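You operate a simulated robot arm through the tools that you are given. There is no shell and no other tool.

You run a simulated robot arm. Do the job below in one go: nothing can be reset, and whatever is moved stays where it is left.

TASK
Put things in order on the counter top. At the end: the white magnet is on the silver plate; the grey pipe from the counter top stands where the red magnet stood; the red magnet stands where the grey rubber roll stood; the grey rubber roll stands where the white magnet stood; whatever was shut is shut again. Leave all else as you found it, and nothing knocked over.
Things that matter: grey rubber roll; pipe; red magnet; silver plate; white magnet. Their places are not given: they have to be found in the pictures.

Only the result counts: the job must be done as asked and must still hold three seconds after the hand-in. Knocking over, shifting, dropping, spilling or breaking anything else fails it.

THE ROBOT
A 7-joint arm with a two-finger gripper, fixed in place. Base frame: the origin is at the foot of the arm, x ahead of it, y to its left, z up; the work surface is at about z = 0. Lengths are in cm, angles in degrees, forces in N, time in s.
With the tool pointing down near the work surface it reaches from about 16 to 38 cm from the base axis. Its first joint turns from -72.0 to 72.0 degrees. Payload 0.6 kg.
Tool frame: the origin (TCP) lies between the finger pads and is the grasp point; the fingertips stand 2.2 cm ahead of it; z points along the fingers, y is the line along which they close. The gripper opens to 9.2 cm. The gripper's body begins 6.5 cm behind the TCP.
Orientation is that of the tool frame in the base frame, as [roll, pitch, yaw] about the fixed x, y, z axes, in that order (R = Rz(yaw) Ry(pitch) Rx(roll)). With the fingers straight down and closing along the base's y, the tool's x points along the base's -x, its y along +y and its z along -z.

THE INTERFACE
- The arm moves only by the tool send_rows. Its argument "deltas" is one flat list of numbers, 6 for each row, row after row: the shift along the base's x, y, z in cm, then the turn, a rotation vector about the base's x, y, z in degrees. In form: [dx, dy, dz, rx, ry, rz, dx, dy, dz, rx, ry, rz, ...]. A call has 1 to 20 rows; each row shifts and turns the commanded pose from where the row before left it. "fingers" is the closure in counts, from 0 (fully open) to 255 (shut), set as the call begins (left out, the last holds). A row lasts 0.2 s, in which the tool goes at most 5 cm and 8.6 degrees; a call with a longer step from one row to the next is refused whole, and so is a gripper value outside its range. A pose out of reach is approached as far as the arm can. The call stops where the force on the tool passes 40 N (or 10 N more than at its start, if that is more) or the arm is blocked; 0.2 s more then pass. Each finger halts on what it meets, pressing with about 26 N; the grip force reading is that of the motor and also rises with nothing between the fingers. The clock runs only during rows and for 0.2 s after the last one: add rows that do not move to give the fingers time. The reply holds the time, the measured pose of the TCP, the force on the tool along the base axes, the opening and the grip force, in the units named above and with some noise, with the torque about the TCP (base axes, N m) and any sound that the robot's microphone picked up.
- Cameras (640 x 400 px; columns grow to the right, rows downward): "scene" is fixed at [3.94, -26.74, 39.57]; the picture's right is [0.87, -0.49, 0.00], its down [-0.32, -0.56, -0.76] and it looks along [0.38, 0.66, -0.65] (base axes); focal length 214 px, centre (320, 200). "wrist" rides on the gripper at [7.1, 1.9, -10.2] in the tool frame; the picture's right is [-0.26, 0.96, 0.00], its down [-0.75, -0.20, -0.63] and it looks along [-0.60, -0.16, 0.78] (tool axes); focal length 280 px, centre (320, 200).
- camera(camera): a new picture of that camera. It takes no simulated time.
- locate(camera, pixels): for up to 12 pixels [column, row] of the newest picture of that camera ("zoom" is the newest enlarged one), the place [x, y, z] in the base frame of the surface seen there, good to about 0.2 cm. It takes no simulated time.
- inspect(camera, box): a new picture of the part [left, top, right, bottom] of that camera's present view, enlarged. It takes no simulated time.
- sign_off(): hands the job in; it is judged then, once.

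Unless the task says otherwise, let go and move clear before handing in.

The tools are called as name(argument=value, ...) on one line, values as JSON. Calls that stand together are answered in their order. send_rows: Moves the arm, as the interface text tells. Its arguments: {"type":"object","properties":{"deltas":{"type":"array"},"fingers":{"type":"number"}},"required":["deltas"]} The other tools are called the same way: camera (camera) takes a picture; locate (camera, pixels) gives the place of the surface under pixels of a picture; inspect (camera, box) takes an enlarged picture of a part of a camera's view; sign_off () hands the job in.

At the start:

```text
clock: 0.0
tcp_pos: [24.88, 0.28, 28.17]
tcp_rot: [-179.9, 0.1, -180.0]
wrist_force: [-0.3, 0.3, 1.0]
wrist_torque: [0.01, 0.0, 0.02]
gripper_width: 9.21
finger_force: 0.0
```

scene: 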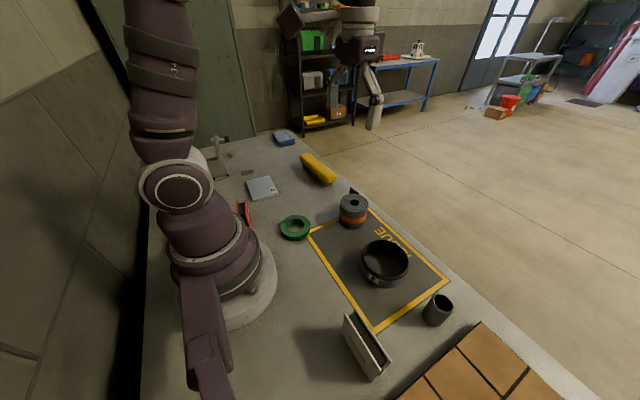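
wrist: 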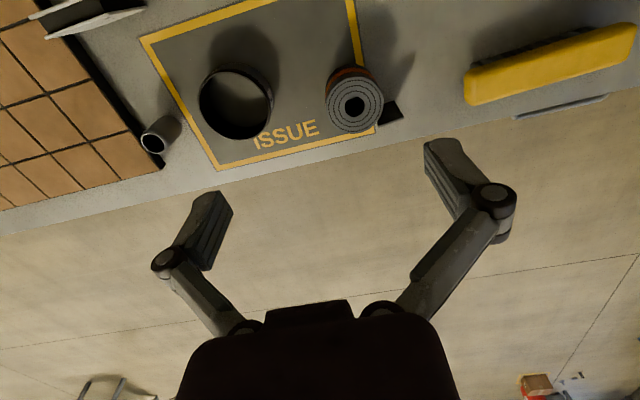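

The scene picture shows a roll with an orange band near (353,210), a dark ring or bowl at (385,262), a pipe at (437,310), a plate-like thing at (262,188), and a red item at (243,212). I'll enlarge several parts to tell what each one is.

inspect(camera="scene", box=[200, 120, 360, 220])

inspect(camera="scene", box=[300, 180, 480, 292])

inspect(camera="scene", box=[300, 280, 492, 400])

inspect(camera="wrist", box=[0, 0, 320, 200])

inspect(camera="wrist", box=[300, 0, 640, 200])

inspect(camera="scene", box=[220, 170, 320, 250])

```text
4.00 times, centred on (280, 170) of scene
```

zoom: 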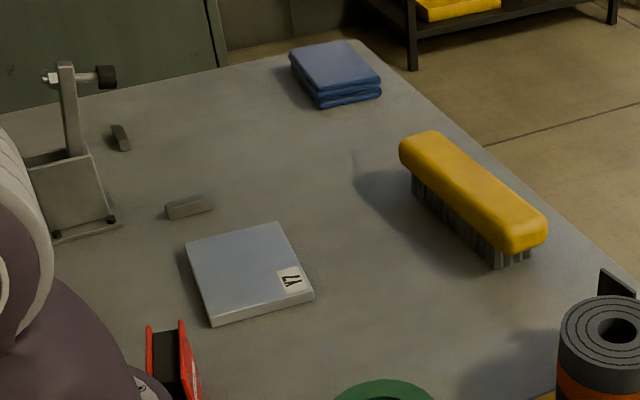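

```text
3.56 times, centred on (390, 236) of scene
```

zoom: 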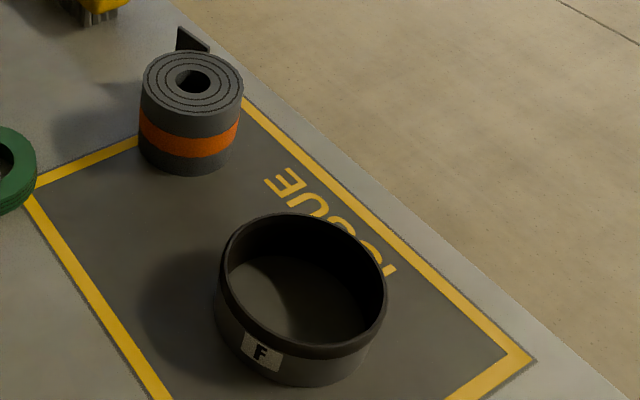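

```text
3.33 times, centred on (396, 340) of scene
```

zoom: 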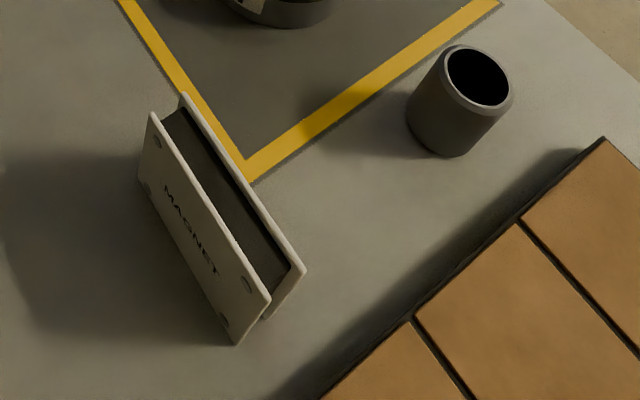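

```text
2.00 times, centred on (160, 100) of wrist
```

zoom: 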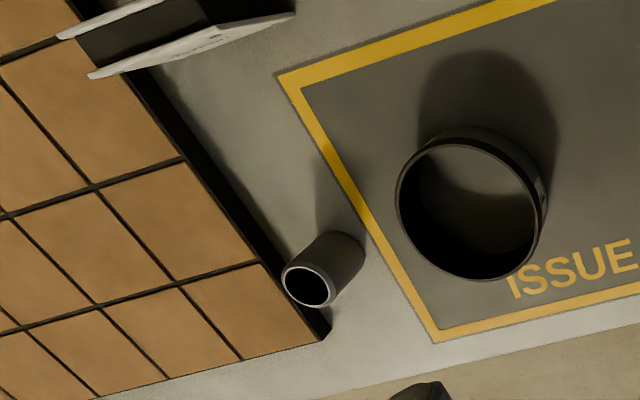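

```text
1.88 times, centred on (470, 100) of wrist
```

zoom: 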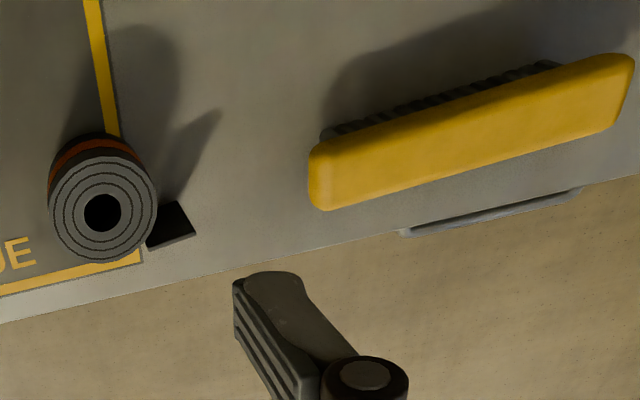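

```text
5.00 times, centred on (270, 210) of scene
```

zoom: 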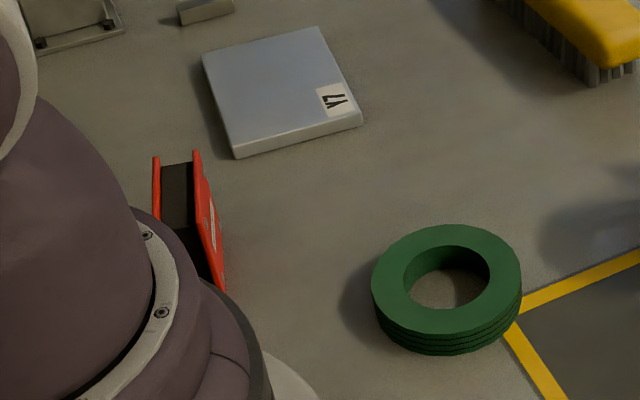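

The white magnet is at about (365,345), the red magnet at (243,212) by the arm's foot, and the pipe at (437,310). The grey roll is at (353,210) and the silver plate at (262,188). Next I'll measure where they are.

camera(camera="scene")

locate(camera="scene", pixels=[[252, 182], [275, 178], [284, 195], [258, 203], [262, 188], [241, 204], [247, 203], [251, 220], [245, 225], [353, 200], [341, 205], [366, 205]])

locate(camera="scene", pixels=[[346, 315], [355, 309], [389, 360], [378, 367], [371, 380], [439, 295], [452, 306], [432, 325], [424, 313], [295, 227], [385, 262], [412, 258]])

locate(camera="wrist", pixels=[[153, 144], [144, 143], [166, 130], [354, 106], [329, 98], [381, 105], [392, 112], [560, 107], [470, 90], [630, 40], [150, 160], [80, 100]])

```text
taken
```

scene: 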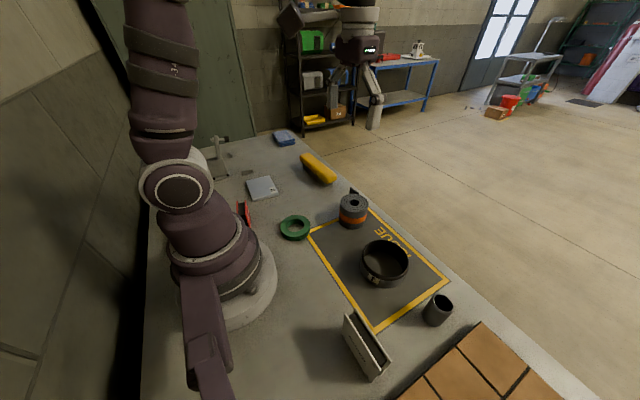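

```text
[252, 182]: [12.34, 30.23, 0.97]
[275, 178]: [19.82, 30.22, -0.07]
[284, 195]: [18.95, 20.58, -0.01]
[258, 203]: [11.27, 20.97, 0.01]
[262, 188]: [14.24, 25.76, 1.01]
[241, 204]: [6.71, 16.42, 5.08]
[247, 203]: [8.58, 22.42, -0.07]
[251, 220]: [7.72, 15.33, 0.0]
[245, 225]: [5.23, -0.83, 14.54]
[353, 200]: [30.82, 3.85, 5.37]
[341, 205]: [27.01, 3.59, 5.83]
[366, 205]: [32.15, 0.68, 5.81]
```

```text
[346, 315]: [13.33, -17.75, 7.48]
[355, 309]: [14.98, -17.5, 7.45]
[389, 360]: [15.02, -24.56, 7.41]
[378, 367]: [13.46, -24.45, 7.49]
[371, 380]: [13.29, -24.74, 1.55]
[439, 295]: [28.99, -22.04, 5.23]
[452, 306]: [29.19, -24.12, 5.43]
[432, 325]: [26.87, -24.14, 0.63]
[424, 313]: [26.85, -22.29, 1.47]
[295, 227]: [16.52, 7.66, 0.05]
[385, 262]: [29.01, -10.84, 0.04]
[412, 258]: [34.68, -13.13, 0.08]
```

```text
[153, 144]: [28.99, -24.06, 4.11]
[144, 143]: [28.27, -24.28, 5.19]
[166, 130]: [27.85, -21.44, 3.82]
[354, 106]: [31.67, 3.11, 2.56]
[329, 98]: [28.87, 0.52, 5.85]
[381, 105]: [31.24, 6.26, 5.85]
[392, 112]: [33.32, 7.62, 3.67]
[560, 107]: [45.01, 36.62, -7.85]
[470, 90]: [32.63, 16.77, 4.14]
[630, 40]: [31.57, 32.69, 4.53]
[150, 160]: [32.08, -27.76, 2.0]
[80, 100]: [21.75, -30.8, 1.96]
```

The five things are measured. The white magnet spans about x 13.4–15, y −17.6 to −24.5, height 7.5. The roll is near (29.8,3.2), the pipe near (28.1,−23.1), the plate centre near (15.5,25.5), and the red magnet near (7,16). I'll turn the tool −90° and go above the white magnet for a close look.

send_rows(deltas=[-0.97, -1.944, -0.925, 0, 0, -8.18, -0.97, -1.944, -0.925, 0, 0, -8.18, -0.97, -1.944, -0.925, 0, 0, -8.18, -0.97, -1.944, -0.925, 0, 0, -8.18, -0.97, -1.944, -0.925, 0, 0, -8.18, -0.97, -1.944, -0.925, 0, 0, -8.18, -0.97, -1.944, -0.925, 0, 0, -8.18, -0.97, -1.944, -0.925, 0, 0, -8.18, -0.97, -1.944, -0.925, 0, 0, -8.18, -0.97, -1.944, -0.925, 0, 0, -8.18, -0.97, -1.944, -0.925, 0, 0, -8.18, 0, 0, 0, 0, 0, 0], fingers=0)

camera(camera="wrist")

camera(camera="scene")

```text
clock: 2.6
tcp_pos: [14.03, -21.15, 18.16]
tcp_rot: [180.0, 0.0, 89.9]
wrist_force: [-0.3, -0.5, 0.4]
wrist_torque: [0.0, 0.02, 0.01]
gripper_width: 9.21
finger_force: 0.0
```

```text
taken
```

wrist: 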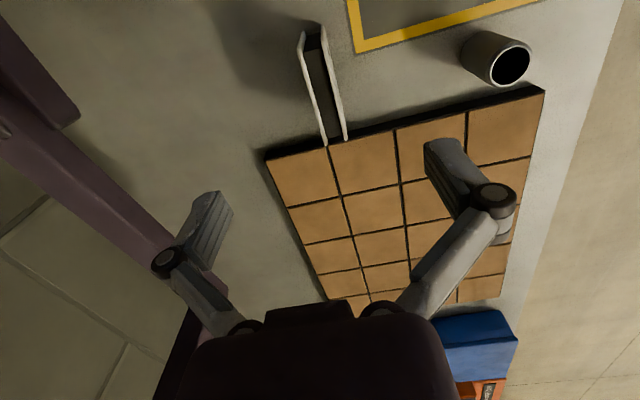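

```text
taken
```

scene: 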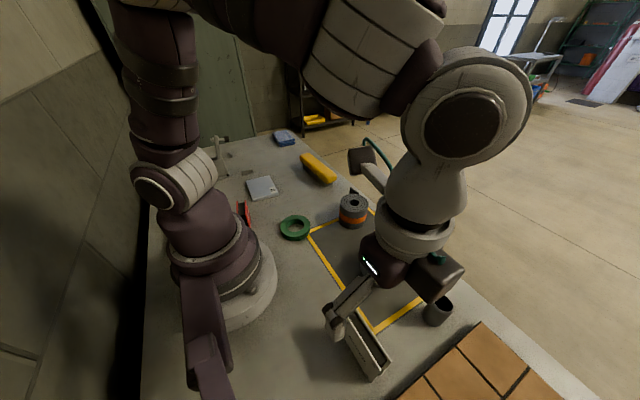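

The wrist picture shows the white magnet from above at (320,85), seen along its length, with the tile board next to it. I'll measure its edges.

inspect(camera="wrist", box=[260, 10, 400, 160])

locate(camera="wrist", pixels=[[304, 33], [324, 28], [312, 35], [318, 60], [322, 90], [328, 130], [300, 50], [325, 141], [345, 136], [280, 160], [543, 92], [490, 150]])

locate(camera="wrist", pixels=[[511, 67], [529, 47], [496, 83], [530, 60], [492, 60], [478, 32], [463, 48], [470, 62], [500, 30], [360, 50], [400, 100], [250, 150]])

```text
2.67 times, centred on (330, 85) of wrist
```

zoom: 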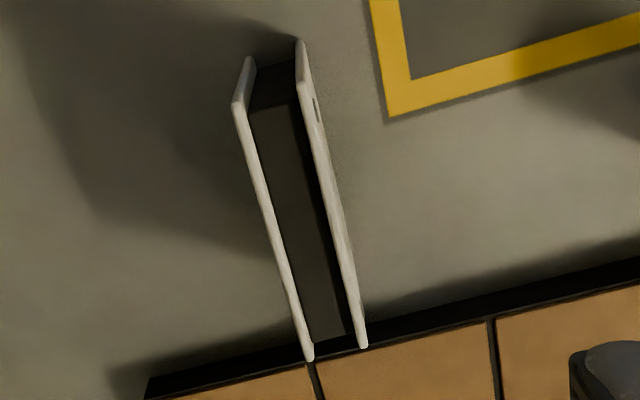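

```text
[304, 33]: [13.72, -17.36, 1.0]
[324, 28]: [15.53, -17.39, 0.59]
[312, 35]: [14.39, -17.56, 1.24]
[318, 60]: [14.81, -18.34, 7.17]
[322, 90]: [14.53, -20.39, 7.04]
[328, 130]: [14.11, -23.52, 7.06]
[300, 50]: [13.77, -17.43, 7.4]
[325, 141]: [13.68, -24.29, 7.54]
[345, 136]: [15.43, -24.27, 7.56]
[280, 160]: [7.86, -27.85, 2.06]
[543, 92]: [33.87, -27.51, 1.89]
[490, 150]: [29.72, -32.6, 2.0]
```

```text
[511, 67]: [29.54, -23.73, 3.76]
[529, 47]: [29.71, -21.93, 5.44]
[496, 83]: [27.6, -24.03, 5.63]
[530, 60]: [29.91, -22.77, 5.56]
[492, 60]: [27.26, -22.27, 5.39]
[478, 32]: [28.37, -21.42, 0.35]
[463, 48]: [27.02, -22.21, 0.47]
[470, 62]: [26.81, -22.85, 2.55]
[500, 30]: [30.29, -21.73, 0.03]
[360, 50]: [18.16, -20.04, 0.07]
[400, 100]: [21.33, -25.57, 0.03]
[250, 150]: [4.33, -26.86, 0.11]
```

The white magnet is lined up with y, with its centre at (14.58,−20.85), a thickness of about 1.9 and a height of 7.5. I'll go down over it part way and check the alignment.

send_rows(deltas=[0.27, 0.15, -2, 0, 0, 0, 0.27, 0.15, -2, 0, 0, 0, 0, 0, -2, 0, 0, 0, 0, 0, -2, 0, 0, 0, 0, 0, 0, 0, 0, 0], fingers=0)

camera(camera="wrist")

camera(camera="scene")

```text
clock: 3.8
tcp_pos: [14.71, -20.73, 10.1]
tcp_rot: [-179.9, 0.0, 90.1]
wrist_force: [-0.7, 0.1, -0.3]
wrist_torque: [0.0, -0.03, 0.0]
gripper_width: 9.2
finger_force: 0.0
```

```text
taken
```

wrist: 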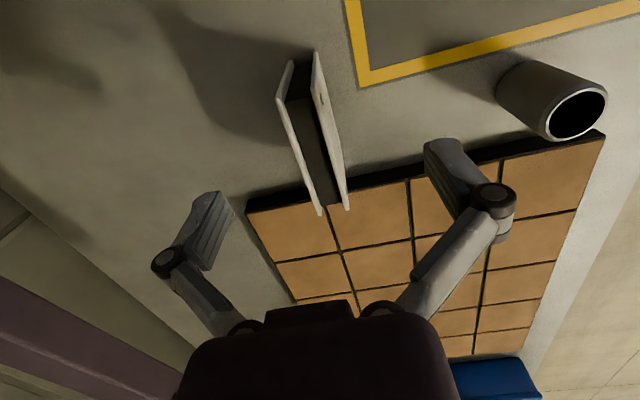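

```text
taken
```

scene: 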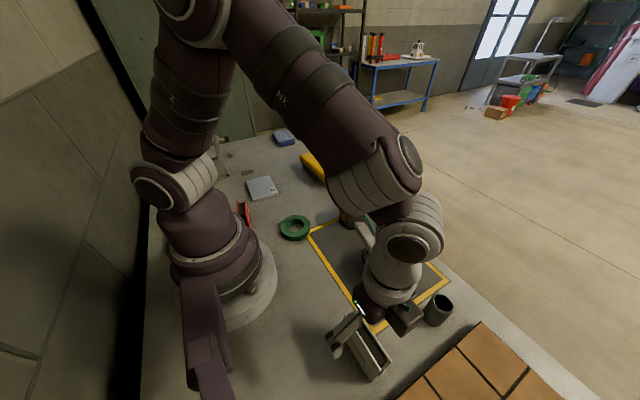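

The readings are clean and the magnet sits between the fingers. I'll go down to z≈5 and close.

send_rows(deltas=[-0.1, -0.1, -1.7, 0, 0, 0, 0, 0, -1.7, 0, 0, 0, 0, 0, -1.7, 0, 0, 0, 0, 0, 0, 0, 0, 0], fingers=0)

send_rows(deltas=[0, 0, 0, 0, 0, 0, 0, 0, 0, 0, 0, 0, 0, 0, 0, 0, 0, 0, 0, 0, 0, 0, 0, 0, 0, 0, 0, 0, 0, 0, 0, 0, 0, 0, 0, 0, 0, 0, 0, 0, 0, 0], fingers=255)

camera(camera="wrist")

```text
clock: 4.8
tcp_pos: [14.69, -20.78, 5.0]
tcp_rot: [180.0, 0.0, 90.0]
wrist_force: [0.4, 0.5, 0.8]
wrist_torque: [0.02, 0.0, 0.01]
gripper_width: 9.19
finger_force: 0.0
```

```text
clock: 6.4
tcp_pos: [14.75, -20.96, 5.08]
tcp_rot: [-179.9, 0.1, 90.1]
wrist_force: [-0.3, -1.5, 2.3]
wrist_torque: [0.02, -0.06, -0.05]
gripper_width: 1.96
finger_force: 25.9
```

```text
taken
```

wrist: 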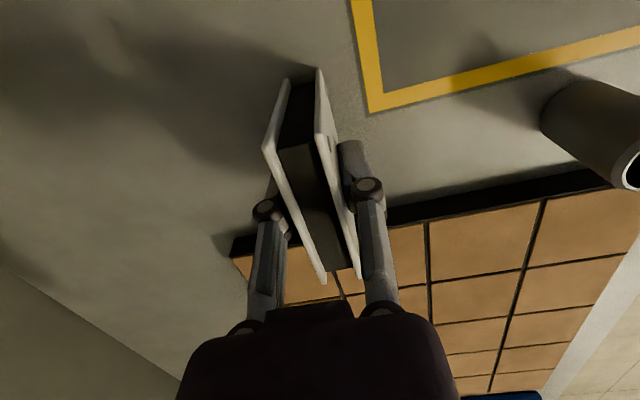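

The grip holds at width 1.96. I'll lift gently by 2 cm to check, then go on to 15 cm.

send_rows(deltas=[0, 0, 0.5, 0, 0, 0, 0, 0, 0.5, 0, 0, 0, 0, 0, 1, 0, 0, 0, 0, 0, 0, 0, 0, 0])

send_rows(deltas=[0, 0, 2, 0, 0, 0, 0, 0, 2, 0, 0, 0, 0, 0, 2, 0, 0, 0, 0, 0, 2, 0, 0, 0, 0, 0, 2, 0, 0, 0, 0, 0, 2, 0, 0, 0, 0, 0, 1, 0, 0, 0, 0, 0, 0, 0, 0, 0])

camera(camera="scene")

camera(camera="wrist")

```text
clock: 7.4
tcp_pos: [14.66, -20.81, 6.99]
tcp_rot: [179.9, 0.0, 90.0]
wrist_force: [-0.2, 0.0, -4.9]
wrist_torque: [0.01, -0.03, -0.02]
gripper_width: 1.97
finger_force: 26.3
```

```text
clock: 9.2
tcp_pos: [14.65, -20.92, 19.97]
tcp_rot: [-179.9, 0.0, 89.9]
wrist_force: [-0.2, -0.1, -3.1]
wrist_torque: [0.01, 0.0, 0.02]
gripper_width: 1.98
finger_force: 25.9
```

```text
taken
```

scene: 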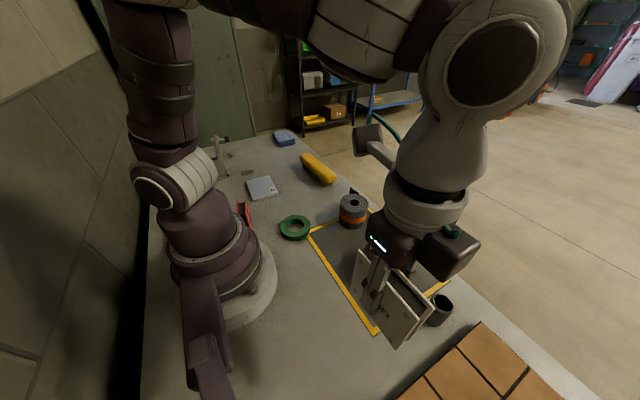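

```text
taken
```

wrist: 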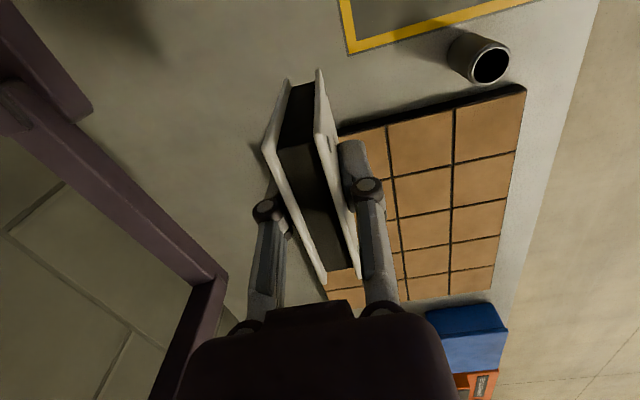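

The magnet is held securely, with a force of about −3 N. I'll swing it round at z=20 to above the silver plate, turning the tool +180° on the way.

send_rows(deltas=[1.96, 1.26, 0, 0, 0, 8.18, 1.84, 1.44, 0, 0, 0, 8.18, 1.72, 1.62, 0, 0, 0, 8.18, 1.58, 1.78, 0, 0, 0, 8.18, 1.42, 1.93, 0, 0, 0, 8.18, 1.24, 2.06, 0, 0, 0, 8.18, 1.06, 2.19, 0, 0, 0, 8.18, 0.86, 2.29, 0, 0, 0, 8.18, 0.67, 2.37, 0, 0, 0, 8.18, 0.44, 2.44, 0, 0, 0, 8.18, 0.21, 2.49, 0, 0, 0, 8.18, 0, 0, 0, 0, 0, 0])

send_rows(deltas=[0, 2.51, 0, 0, 0, 8.18, -0.23, 2.53, 0, 0, 0, 8.18, -0.47, 2.51, 0, 0, 0, 8.18, -0.7, 2.47, 0, 0, 0, 8.18, -0.92, 2.41, 0, 0, 0, 8.18, -1.15, 2.34, 0, 0, 0, 8.18, -1.37, 2.23, 0, 0, 0, 8.18, -1.56, 2.12, 0, 0, 0, 8.18, -1.78, 1.98, 0, 0, 0, 8.18, -1.95, 1.82, 0, 0, 0, 8.18, -2.13, 1.66, 0, 0, 0, 8.18, 0, 0, 0, 0, 0, 0])

camera(camera="wrist")

camera(camera="scene")

```text
clock: 11.8
tcp_pos: [27.51, 1.15, 19.87]
tcp_rot: [-180.0, 0.0, -179.9]
wrist_force: [0.1, 0.0, -3.5]
wrist_torque: [0.03, -0.01, 0.0]
gripper_width: 2.01
finger_force: 25.8
```

```text
clock: 14.4
tcp_pos: [15.34, 25.64, 20.03]
tcp_rot: [179.9, 0.1, -89.9]
wrist_force: [0.1, 0.6, -4.1]
wrist_torque: [-0.01, -0.05, -0.03]
gripper_width: 1.99
finger_force: 26.1
```

```text
taken
```

wrist: 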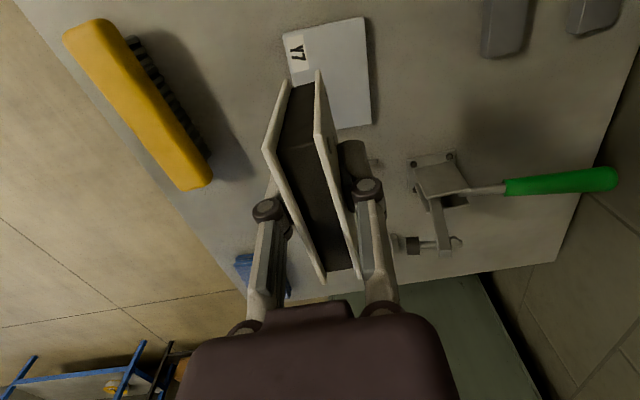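

```text
taken
```

scene: 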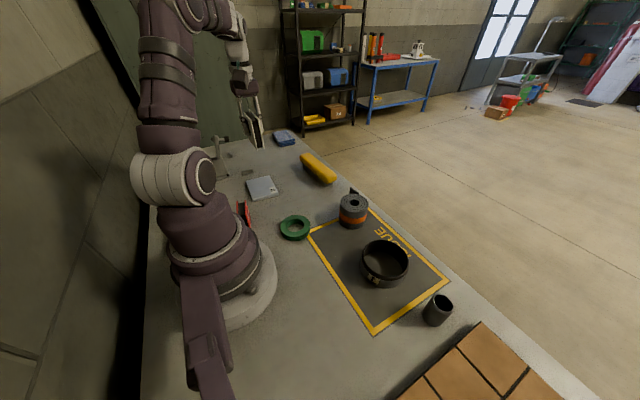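

The silver plate is at (335,70) in the wrist picture, and to its right a toggle clamp with a green handle and some grey objects. I'll measure these.

locate(camera="wrist", pixels=[[283, 36], [363, 17], [371, 124], [345, 60], [350, 100], [505, 20], [600, 10], [440, 180], [425, 245], [460, 245], [560, 183], [377, 163]])

locate(camera="scene", pixels=[[247, 184], [270, 176], [278, 193], [253, 201], [262, 188], [231, 155], [247, 172], [216, 138], [222, 140], [226, 176], [216, 178], [220, 165]])

inspect(camera="wrist", box=[250, 0, 640, 260])

inspect(camera="scene", box=[200, 125, 300, 225])

```text
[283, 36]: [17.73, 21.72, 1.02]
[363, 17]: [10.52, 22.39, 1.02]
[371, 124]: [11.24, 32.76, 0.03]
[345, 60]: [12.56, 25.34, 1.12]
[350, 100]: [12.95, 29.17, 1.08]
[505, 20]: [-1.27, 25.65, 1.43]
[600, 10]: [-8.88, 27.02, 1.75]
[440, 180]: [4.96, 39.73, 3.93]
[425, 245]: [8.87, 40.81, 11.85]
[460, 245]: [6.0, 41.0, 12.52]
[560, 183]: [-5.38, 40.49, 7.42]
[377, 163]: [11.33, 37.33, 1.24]
```

```text
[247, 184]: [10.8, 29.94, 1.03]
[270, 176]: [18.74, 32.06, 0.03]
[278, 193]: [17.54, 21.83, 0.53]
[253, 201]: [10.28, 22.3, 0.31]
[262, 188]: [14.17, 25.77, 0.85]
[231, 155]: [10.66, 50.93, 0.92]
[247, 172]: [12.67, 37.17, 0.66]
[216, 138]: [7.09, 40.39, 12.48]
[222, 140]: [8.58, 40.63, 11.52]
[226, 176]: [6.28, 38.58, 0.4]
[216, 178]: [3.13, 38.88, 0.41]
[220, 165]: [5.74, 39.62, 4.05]
```

```text
1.54 times, centred on (445, 130) of wrist
```

zoom: 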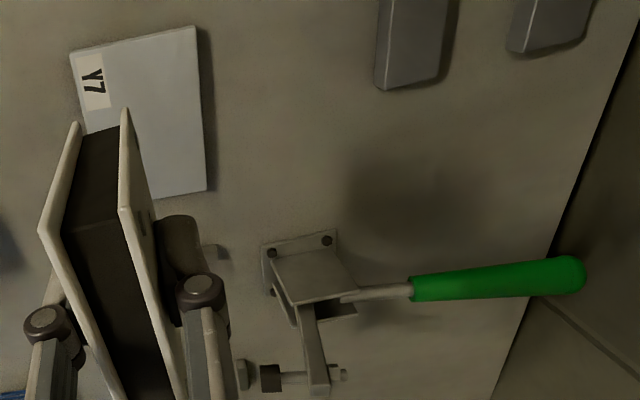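

```text
4.00 times, centred on (250, 175) of scene
```

zoom: 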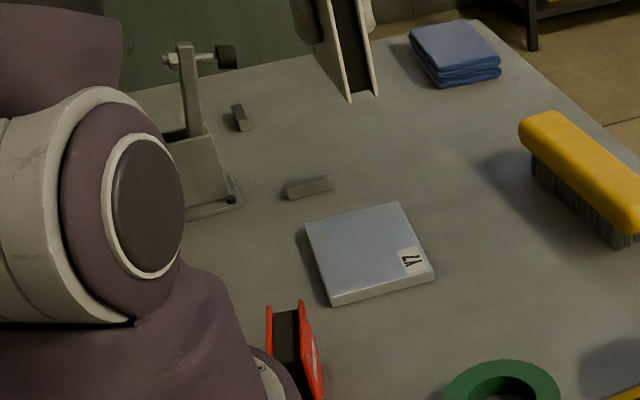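

The plate is about 7.3 wide and turned by roughly −5°. I'll refine its corners with pixels just inside its edges.

locate(camera="zoom", pixels=[[309, 223], [397, 206], [431, 266], [333, 290], [329, 300], [370, 250], [318, 256], [415, 240], [355, 215], [385, 278]])

locate(camera="wrist", pixels=[[368, 121], [369, 110], [366, 60], [362, 20], [340, 125], [286, 37], [288, 50]])

```text
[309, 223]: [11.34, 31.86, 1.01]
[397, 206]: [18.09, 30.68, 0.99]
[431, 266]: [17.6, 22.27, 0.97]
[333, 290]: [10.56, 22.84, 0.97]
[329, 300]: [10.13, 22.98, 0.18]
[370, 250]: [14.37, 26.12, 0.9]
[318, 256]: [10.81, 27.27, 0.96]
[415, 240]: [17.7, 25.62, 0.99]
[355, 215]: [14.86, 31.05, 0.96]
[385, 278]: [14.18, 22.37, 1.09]
```

```text
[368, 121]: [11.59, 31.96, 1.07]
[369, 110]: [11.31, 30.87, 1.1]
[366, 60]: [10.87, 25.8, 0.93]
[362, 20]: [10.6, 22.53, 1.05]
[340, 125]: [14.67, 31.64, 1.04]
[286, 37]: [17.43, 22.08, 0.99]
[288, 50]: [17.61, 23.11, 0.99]
```

The plate's corners are about (10.4,22.4), (17.8,21.8), (18.3,31.1) and (11.2,32.0), so its centre is (14.4,26.8), turned −5°. I'll line up with it and go down to z≈7.5, leaving about 1.4 cm under the magnet.

send_rows(deltas=[-0.45, 0.6, 0, 0, 0, -2.5, -0.45, 0.6, 0, 0, 0, -2.5, 0, 0, -2.5, 0, 0, 0, 0, 0, -2.5, 0, 0, 0, 0, 0, -2.5, 0, 0, 0, 0, 0, -2.5, 0, 0, 0, 0, 0, -1.5, 0, 0, 0, 0, 0, -1, 0, 0, 0, 0, 0, 0, 0, 0, 0])

camera(camera="wrist")

camera(camera="scene")

inspect(camera="scene", box=[200, 125, 300, 225])

```text
clock: 16.4
tcp_pos: [14.66, 26.85, 7.53]
tcp_rot: [180.0, -0.1, -94.9]
wrist_force: [-0.3, -0.5, -3.6]
wrist_torque: [0.04, -0.01, 0.03]
gripper_width: 1.99
finger_force: 25.9
```

```text
taken
```

wrist: 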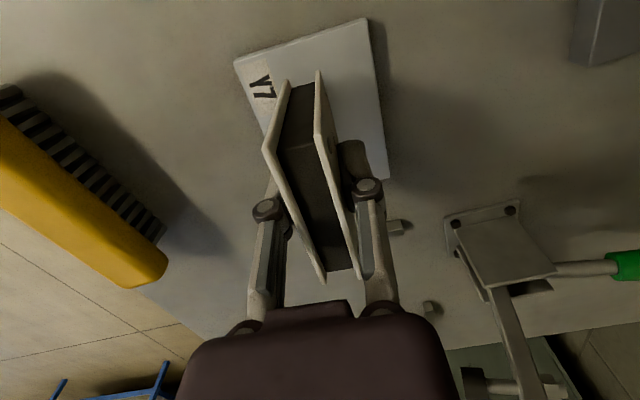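

```text
taken
```

scene: 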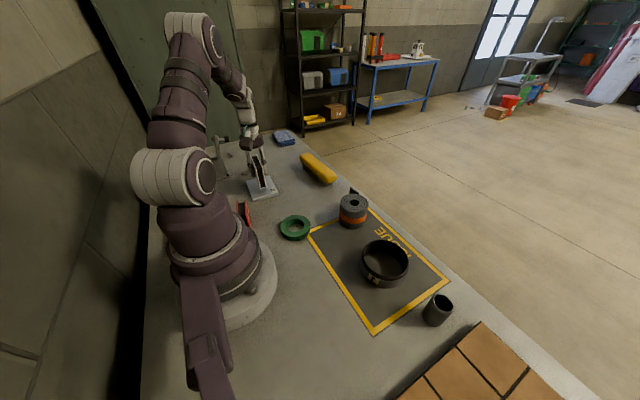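

```text
4.00 times, centred on (250, 175) of scene
```

zoom: 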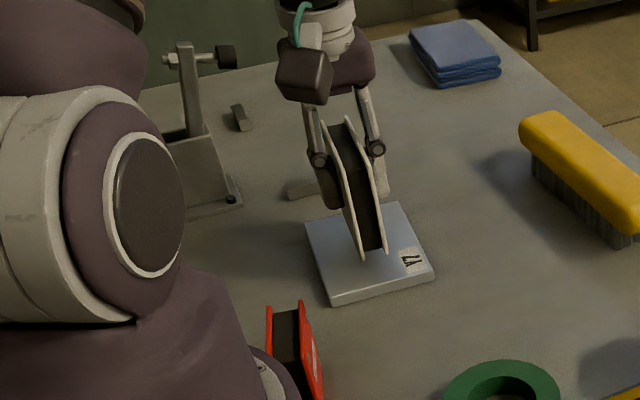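

The magnet hangs squarely over the middle of the plate. I'll lower it slowly and watch the force.

send_rows(deltas=[-0.15, 0, -0.6, 0, 0, 0, 0, 0, -0.5, 0, 0, 0, 0, 0, -0.15, 0, 0, 0, 0, 0, -0.1, 0, 0, 0, 0, 0, 0, 0, 0, 0])

```text
clock: 17.6
tcp_pos: [14.27, 27.06, 6.09]
tcp_rot: [180.0, 0.1, -94.9]
wrist_force: [0.2, 0.2, -3.5]
wrist_torque: [-0.03, 0.02, 0.0]
gripper_width: 1.98
finger_force: 26.1
```

The force is still −3.5 N, so there's no contact yet at z 6.1. I'll lower a little further.

send_rows(deltas=[0, 0, -0.1, 0, 0, 0, 0, 0, 0, 0, 0, 0])

inspect(camera="scene", box=[235, 155, 295, 210])

```text
clock: 18.2
tcp_pos: [14.33, 26.85, 6.02]
tcp_rot: [-179.9, 0.1, -95.1]
wrist_force: [-1.8, -5.3, 19.0]
wrist_torque: [-0.14, 0.0, -0.02]
gripper_width: 1.98
finger_force: 26.1
```

```text
7.27 times, centred on (265, 182) of scene
```

zoom: 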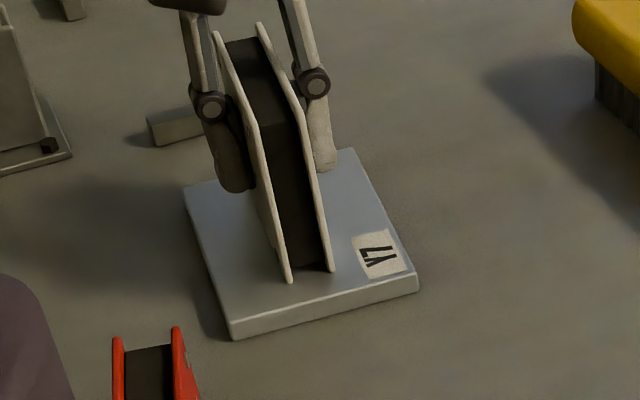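

Contact is made (19 N upward). I'll ease up slightly and open the fingers.

send_rows(deltas=[0, 0, 0.05, 0, 0, 0, 0, 0, 0, 0, 0, 0])

send_rows(deltas=[0, 0, 0, 0, 0, 0, 0, 0, 0, 0, 0, 0, 0, 0, 0, 0, 0, 0, 0, 0, 0, 0, 0, 0, 0, 0, 0, 0, 0, 0, 0, 0, 0, 0, 0, 0], fingers=0)

inspect(camera="scene", box=[235, 155, 295, 210])

```text
clock: 18.8
tcp_pos: [14.31, 26.91, 6.08]
tcp_rot: [-180.0, 0.1, -95.0]
wrist_force: [1.6, -3.3, 15.2]
wrist_torque: [-0.03, -0.06, 0.0]
gripper_width: 1.96
finger_force: 25.8
```

```text
clock: 20.2
tcp_pos: [14.17, 26.89, 5.95]
tcp_rot: [180.0, -0.1, -95.0]
wrist_force: [0.4, -0.2, 0.1]
wrist_torque: [-0.01, 0.04, -0.01]
gripper_width: 9.22
finger_force: 0.1
```

```text
7.27 times, centred on (265, 182) of scene
```

zoom: 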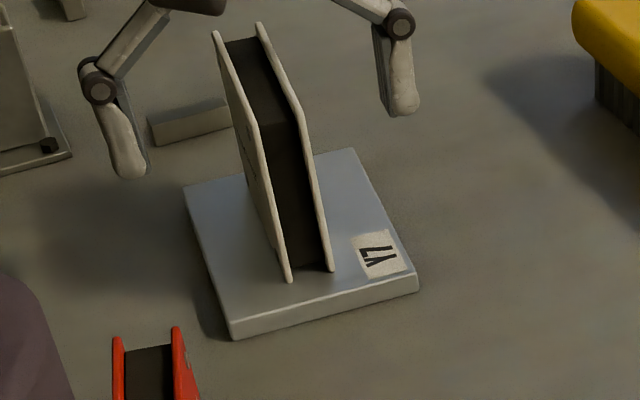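

The white magnet stands upright on the plate and the gripper is clear. I'll rise to z=20 and move above the red magnet near (7.5,17) for a view.

send_rows(deltas=[0, 0, 2, 0, 0, 0, 0, 0, 3, 0, 0, 0, 0, 0, 3, 0, 0, 0, 0, 0, 3, 0, 0, 0, 0, 0, 3, 0, 0, 0, 0, 0, 0, 0, 0, 0], fingers=0)

send_rows(deltas=[-1.4, -2, 0, 0, 0, 1, -1.4, -2, 0, 0, 0, 1, -1.4, -2, 0, 0, 0, 1, -1.3, -2, 0, 0, 0, 1, -1.3, -1.9, 0, 0, 0, 1, 0, 0, 0, 0, 0, 0])

camera(camera="wrist")

camera(camera="scene")

```text
clock: 21.6
tcp_pos: [14.04, 26.91, 20.18]
tcp_rot: [180.0, 0.0, -95.0]
wrist_force: [0.0, -1.0, -0.6]
wrist_torque: [-0.01, 0.0, -0.02]
gripper_width: 9.2
finger_force: 0.0
```

```text
clock: 23.0
tcp_pos: [7.41, 16.96, 20.16]
tcp_rot: [-180.0, 0.0, -90.1]
wrist_force: [-0.5, 0.4, -0.3]
wrist_torque: [0.02, -0.02, 0.01]
gripper_width: 9.21
finger_force: 0.0
```

```text
taken
```

wrist: 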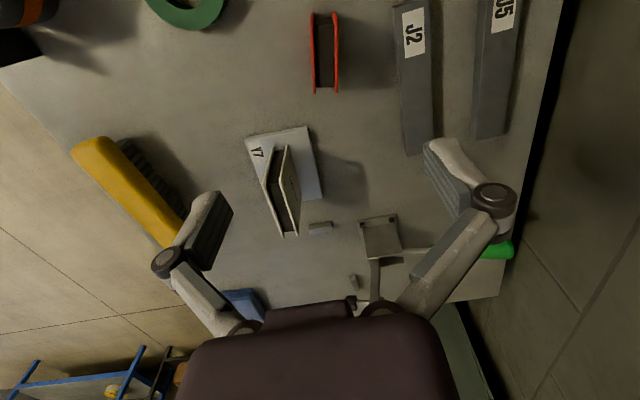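

```text
taken
```

scene: 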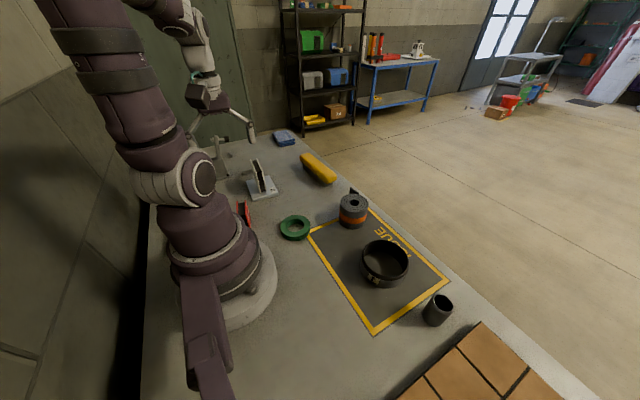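

The red magnet appears at (325,50), next to two long grey items labelled J2 and J5. I'll take a closer look and measure.

inspect(camera="wrist", box=[220, 0, 560, 210])

locate(camera="wrist", pixels=[[312, 16], [336, 16], [314, 91], [338, 88], [322, 40], [325, 80], [313, 50], [337, 50], [415, 30], [405, 150], [395, 60], [285, 195]])

```text
1.88 times, centred on (390, 105) of wrist
```

zoom: 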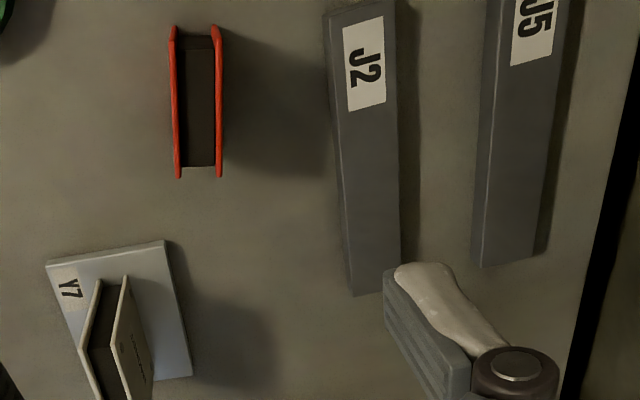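

```text
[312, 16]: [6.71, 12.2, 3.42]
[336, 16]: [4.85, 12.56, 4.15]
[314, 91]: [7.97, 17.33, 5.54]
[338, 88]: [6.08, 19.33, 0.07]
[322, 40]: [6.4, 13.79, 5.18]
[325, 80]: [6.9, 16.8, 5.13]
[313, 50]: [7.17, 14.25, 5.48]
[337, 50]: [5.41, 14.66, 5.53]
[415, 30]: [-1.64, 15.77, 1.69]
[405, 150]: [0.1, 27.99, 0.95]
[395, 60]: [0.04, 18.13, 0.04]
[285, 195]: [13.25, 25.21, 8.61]
```

The red magnet's top is at z≈5.5, and it's slightly turned. I'll pin down its top corners in an enlarged view.

inspect(camera="wrist", box=[285, 0, 365, 110])

```text
3.64 times, centred on (325, 55) of wrist
```

zoom: 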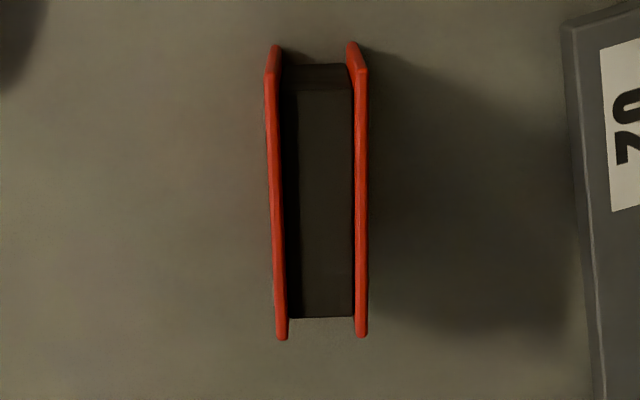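

locate(camera="zoom", pixels=[[268, 82], [283, 335], [362, 80], [361, 330], [276, 200], [361, 200], [310, 95], [325, 310], [320, 200], [275, 48], [352, 45], [359, 300]])

```text
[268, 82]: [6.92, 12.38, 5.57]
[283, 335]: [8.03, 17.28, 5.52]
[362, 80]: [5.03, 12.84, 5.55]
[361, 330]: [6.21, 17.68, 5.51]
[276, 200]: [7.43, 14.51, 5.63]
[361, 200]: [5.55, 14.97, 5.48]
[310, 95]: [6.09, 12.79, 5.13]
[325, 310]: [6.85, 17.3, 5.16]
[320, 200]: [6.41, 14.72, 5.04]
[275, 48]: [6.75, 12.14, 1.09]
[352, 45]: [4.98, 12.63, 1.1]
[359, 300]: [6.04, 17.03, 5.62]
```

The red magnet's centre is (6.55,15.05), with its long axis 13° clockwise from y and a top at 5.5. That's the pipe's target. Next I'll go look at the rubber roll near (29.8,3.2).

send_rows(deltas=[2.035, -1.251, 0, 0, 0, -8.18, 2.035, -1.251, 0, 0, 0, -8.18, 2.035, -1.251, 0, 0, 0, -8.18, 2.035, -1.251, 0, 0, 0, -8.18, 2.035, -1.251, 0, 0, 0, -8.18, 2.035, -1.251, 0, 0, 0, -8.18, 2.035, -1.251, 0, 0, 0, -8.18, 2.035, -1.251, 0, 0, 0, -8.18, 2.035, -1.251, 0, 0, 0, -8.18, 2.035, -1.251, 0, 0, 0, -8.18, 2.035, -1.251, 0, 0, 0, -8.18, 0, 0, 0, 0, 0, 0])

camera(camera="wrist")

inspect(camera="wrist", box=[240, 0, 420, 140])

camera(camera="scene")

```text
clock: 25.6
tcp_pos: [29.94, 3.07, 20.2]
tcp_rot: [180.0, 0.0, 179.9]
wrist_force: [-0.2, 0.5, 0.6]
wrist_torque: [0.01, -0.02, 0.03]
gripper_width: 9.19
finger_force: 0.1
```

```text
taken
```

wrist: 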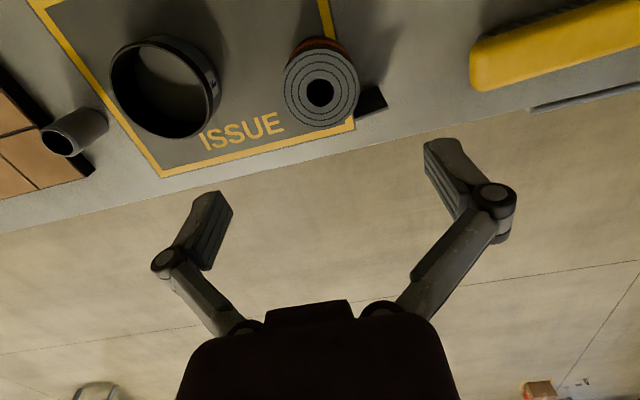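

```text
2.86 times, centred on (330, 70) of wrist
```

zoom: 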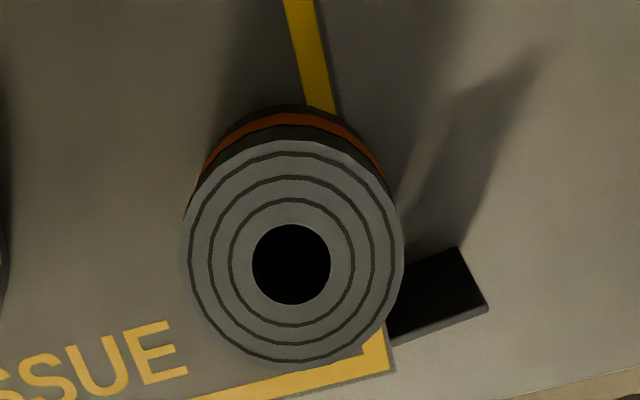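

```text
taken
```

scene: 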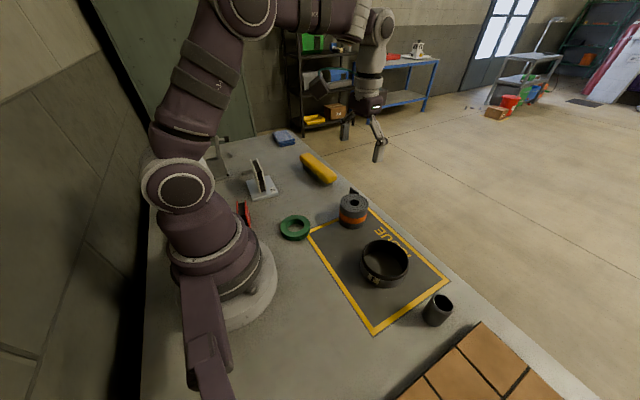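

The roll is well visible in the wrist view at (320,90), with a dark block close to its right side at about (375,100). I'll measure both.

locate(camera="zoom", pixels=[[184, 250], [400, 245], [290, 142], [290, 366], [215, 170], [370, 170], [215, 325], [370, 325], [250, 255], [340, 255], [290, 215], [290, 310]])

locate(camera="zoom", pixels=[[456, 250], [485, 307], [394, 342], [420, 300], [405, 270], [440, 325], [470, 290], [410, 240], [300, 330], [350, 300]])

inspect(camera="scene", box=[325, 175, 385, 235])

```text
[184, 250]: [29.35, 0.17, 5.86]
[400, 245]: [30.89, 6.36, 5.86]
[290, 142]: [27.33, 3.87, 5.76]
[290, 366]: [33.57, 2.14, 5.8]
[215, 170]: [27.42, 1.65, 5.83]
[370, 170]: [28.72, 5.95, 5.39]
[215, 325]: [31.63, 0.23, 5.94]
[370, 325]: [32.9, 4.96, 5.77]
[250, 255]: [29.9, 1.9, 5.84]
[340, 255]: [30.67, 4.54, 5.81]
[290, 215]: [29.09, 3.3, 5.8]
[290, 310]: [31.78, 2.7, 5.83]
```

```text
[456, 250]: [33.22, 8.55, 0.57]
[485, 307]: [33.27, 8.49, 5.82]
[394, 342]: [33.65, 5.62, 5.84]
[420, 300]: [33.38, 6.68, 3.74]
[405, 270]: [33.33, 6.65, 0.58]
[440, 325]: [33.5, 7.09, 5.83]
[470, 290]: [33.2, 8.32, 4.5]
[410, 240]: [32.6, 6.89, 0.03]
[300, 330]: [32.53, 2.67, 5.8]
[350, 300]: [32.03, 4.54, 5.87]
```

```text
6.67 times, centred on (355, 205) of scene
```

zoom: 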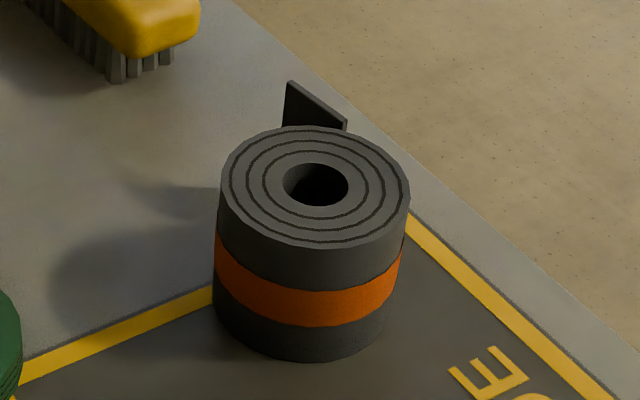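

The dark block is the roll's own loose tail. It's the same height (5.8) and runs from about (33.6,5.6) to (33.2,8.5). The roll's centre is (30.4,3.1) with a radius of about 3.2, so I'll grip along y, well clear of the tail.

send_rows(deltas=[0.25, 0, -2.5, 0, 0, 0, 0.2, 0, -2.5, 0, 0, 0, 0, 0, -2.5, 0, 0, 0, 0, 0, -2.2, 0, 0, 0, 0, 0, 0, 0, 0, 0], fingers=0)

camera(camera="wrist")

inspect(camera="scene", box=[300, 140, 420, 240])

```text
clock: 26.8
tcp_pos: [30.41, 3.13, 10.43]
tcp_rot: [-180.0, 0.0, 179.9]
wrist_force: [1.0, -0.1, 0.9]
wrist_torque: [-0.01, -0.01, 0.01]
gripper_width: 9.19
finger_force: 0.1
```

```text
taken
```

wrist: 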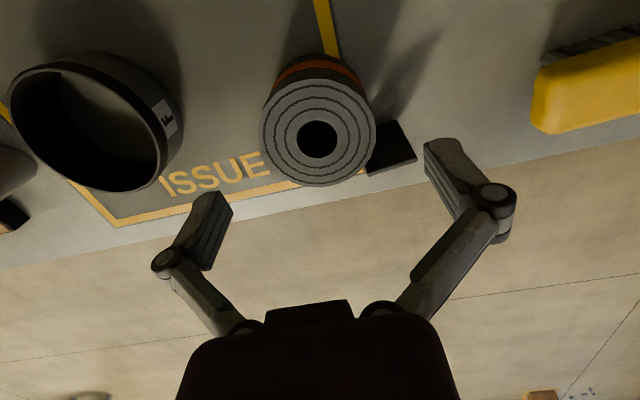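

```text
4.00 times, centred on (360, 190) of scene
```

zoom: 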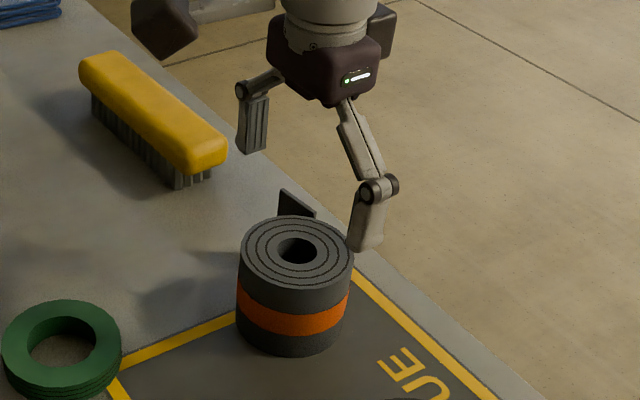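

The alignment looks right, with the open fingers either side of the roll. I'll go down to z≈3.6 and close.

send_rows(deltas=[0, 0, -2, 0, 0, 0, 0, 0, -2, 0, 0, 0, 0, 0, -1.7, 0, 0, 0, 0, 0, -1.1, 0, 0, 0, 0, 0, 0, 0, 0, 0], fingers=0)

send_rows(deltas=[0, 0, 0, 0, 0, 0, 0, 0, 0, 0, 0, 0, 0, 0, 0, 0, 0, 0, 0, 0, 0, 0, 0, 0, 0, 0, 0, 0, 0, 0], fingers=255)

camera(camera="wrist")

```text
clock: 28.0
tcp_pos: [30.38, 3.17, 3.57]
tcp_rot: [-180.0, 0.0, 180.0]
wrist_force: [0.0, -0.1, -0.6]
wrist_torque: [0.0, -0.02, 0.01]
gripper_width: 9.2
finger_force: 0.0
```

```text
clock: 29.2
tcp_pos: [30.38, 3.18, 3.56]
tcp_rot: [-179.9, 0.1, 180.0]
wrist_force: [-0.3, -8.3, 12.9]
wrist_torque: [-0.34, -0.03, -0.07]
gripper_width: 6.67
finger_force: 26.0
```

```text
taken
```

wrist: 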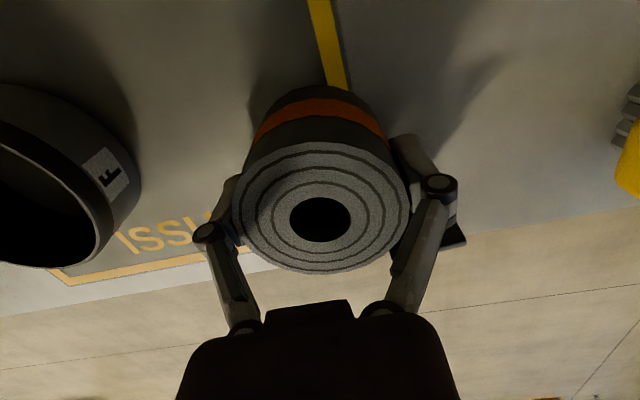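

Gripped at a width of 6.67. I'll lift slowly and check the force.

send_rows(deltas=[0, 0, 0.4, 0, 0, 0, 0, 0, 0.6, 0, 0, 0, 0, 0, 1, 0, 0, 0, 0, 0, 0, 0, 0, 0])

inspect(camera="scene", box=[300, 140, 420, 240])

```text
clock: 30.2
tcp_pos: [30.27, 3.2, 5.48]
tcp_rot: [-179.9, 0.0, -180.0]
wrist_force: [0.3, 0.0, -1.6]
wrist_torque: [-0.01, -0.01, 0.0]
gripper_width: 6.67
finger_force: 26.1
```

```text
4.00 times, centred on (360, 190) of scene
```

zoom: 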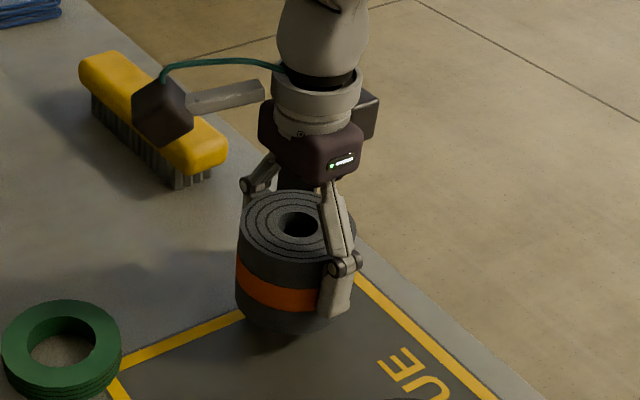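

The roll is off the surface and steady. I'll raise it to z≈18 and carry it to above the white magnet's old place (14.58,−20.85), turning −90°.

send_rows(deltas=[0, 0, 2, 0, 0, 0, 0, 0, 2.5, 0, 0, 0, 0, 0, 2.5, 0, 0, 0, 0, 0, 2.5, 0, 0, 0, 0, 0, 2.5, 0, 0, 0, 0, 0, 0, 0, 0, 0])

send_rows(deltas=[-1.434, -2.182, 0, 0, 0, -8.18, -1.434, -2.182, 0, 0, 0, -8.18, -1.434, -2.182, 0, 0, 0, -8.18, -1.434, -2.182, 0, 0, 0, -8.18, -1.434, -2.182, 0, 0, 0, -8.18, -1.434, -2.182, 0, 0, 0, -8.18, -1.434, -2.182, 0, 0, 0, -8.18, -1.434, -2.182, 0, 0, 0, -8.18, -1.434, -2.182, 0, 0, 0, -8.18, -1.434, -2.182, 0, 0, 0, -8.18, -1.434, -2.182, 0, 0, 0, -8.18, 0, 0, 0, 0, 0, 0, 0, 0, 0, 0, 0, 0])

camera(camera="scene")

camera(camera="wrist")

```text
clock: 31.6
tcp_pos: [30.37, 3.04, 17.52]
tcp_rot: [180.0, 0.0, -180.0]
wrist_force: [0.5, 0.4, -1.0]
wrist_torque: [0.03, 0.01, 0.01]
gripper_width: 6.68
finger_force: 26.3
```

```text
clock: 34.4
tcp_pos: [14.63, -20.86, 17.6]
tcp_rot: [-180.0, 0.0, 89.9]
wrist_force: [1.0, -0.5, -2.0]
wrist_torque: [0.0, -0.02, 0.0]
gripper_width: 6.66
finger_force: 26.2
```

```text
taken
```

scene: 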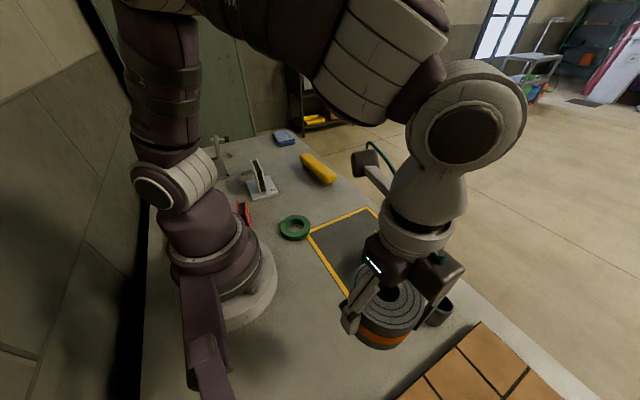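

```text
taken
```

wrist: 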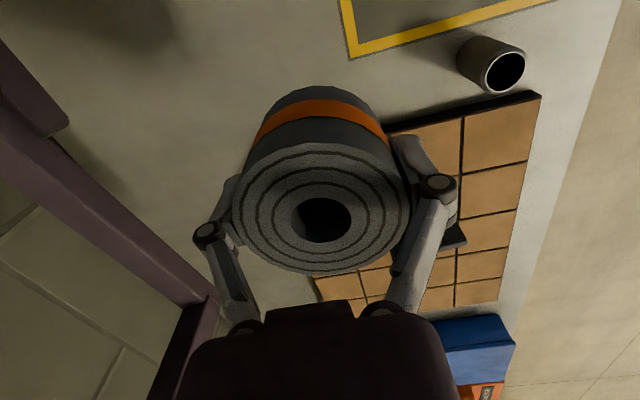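

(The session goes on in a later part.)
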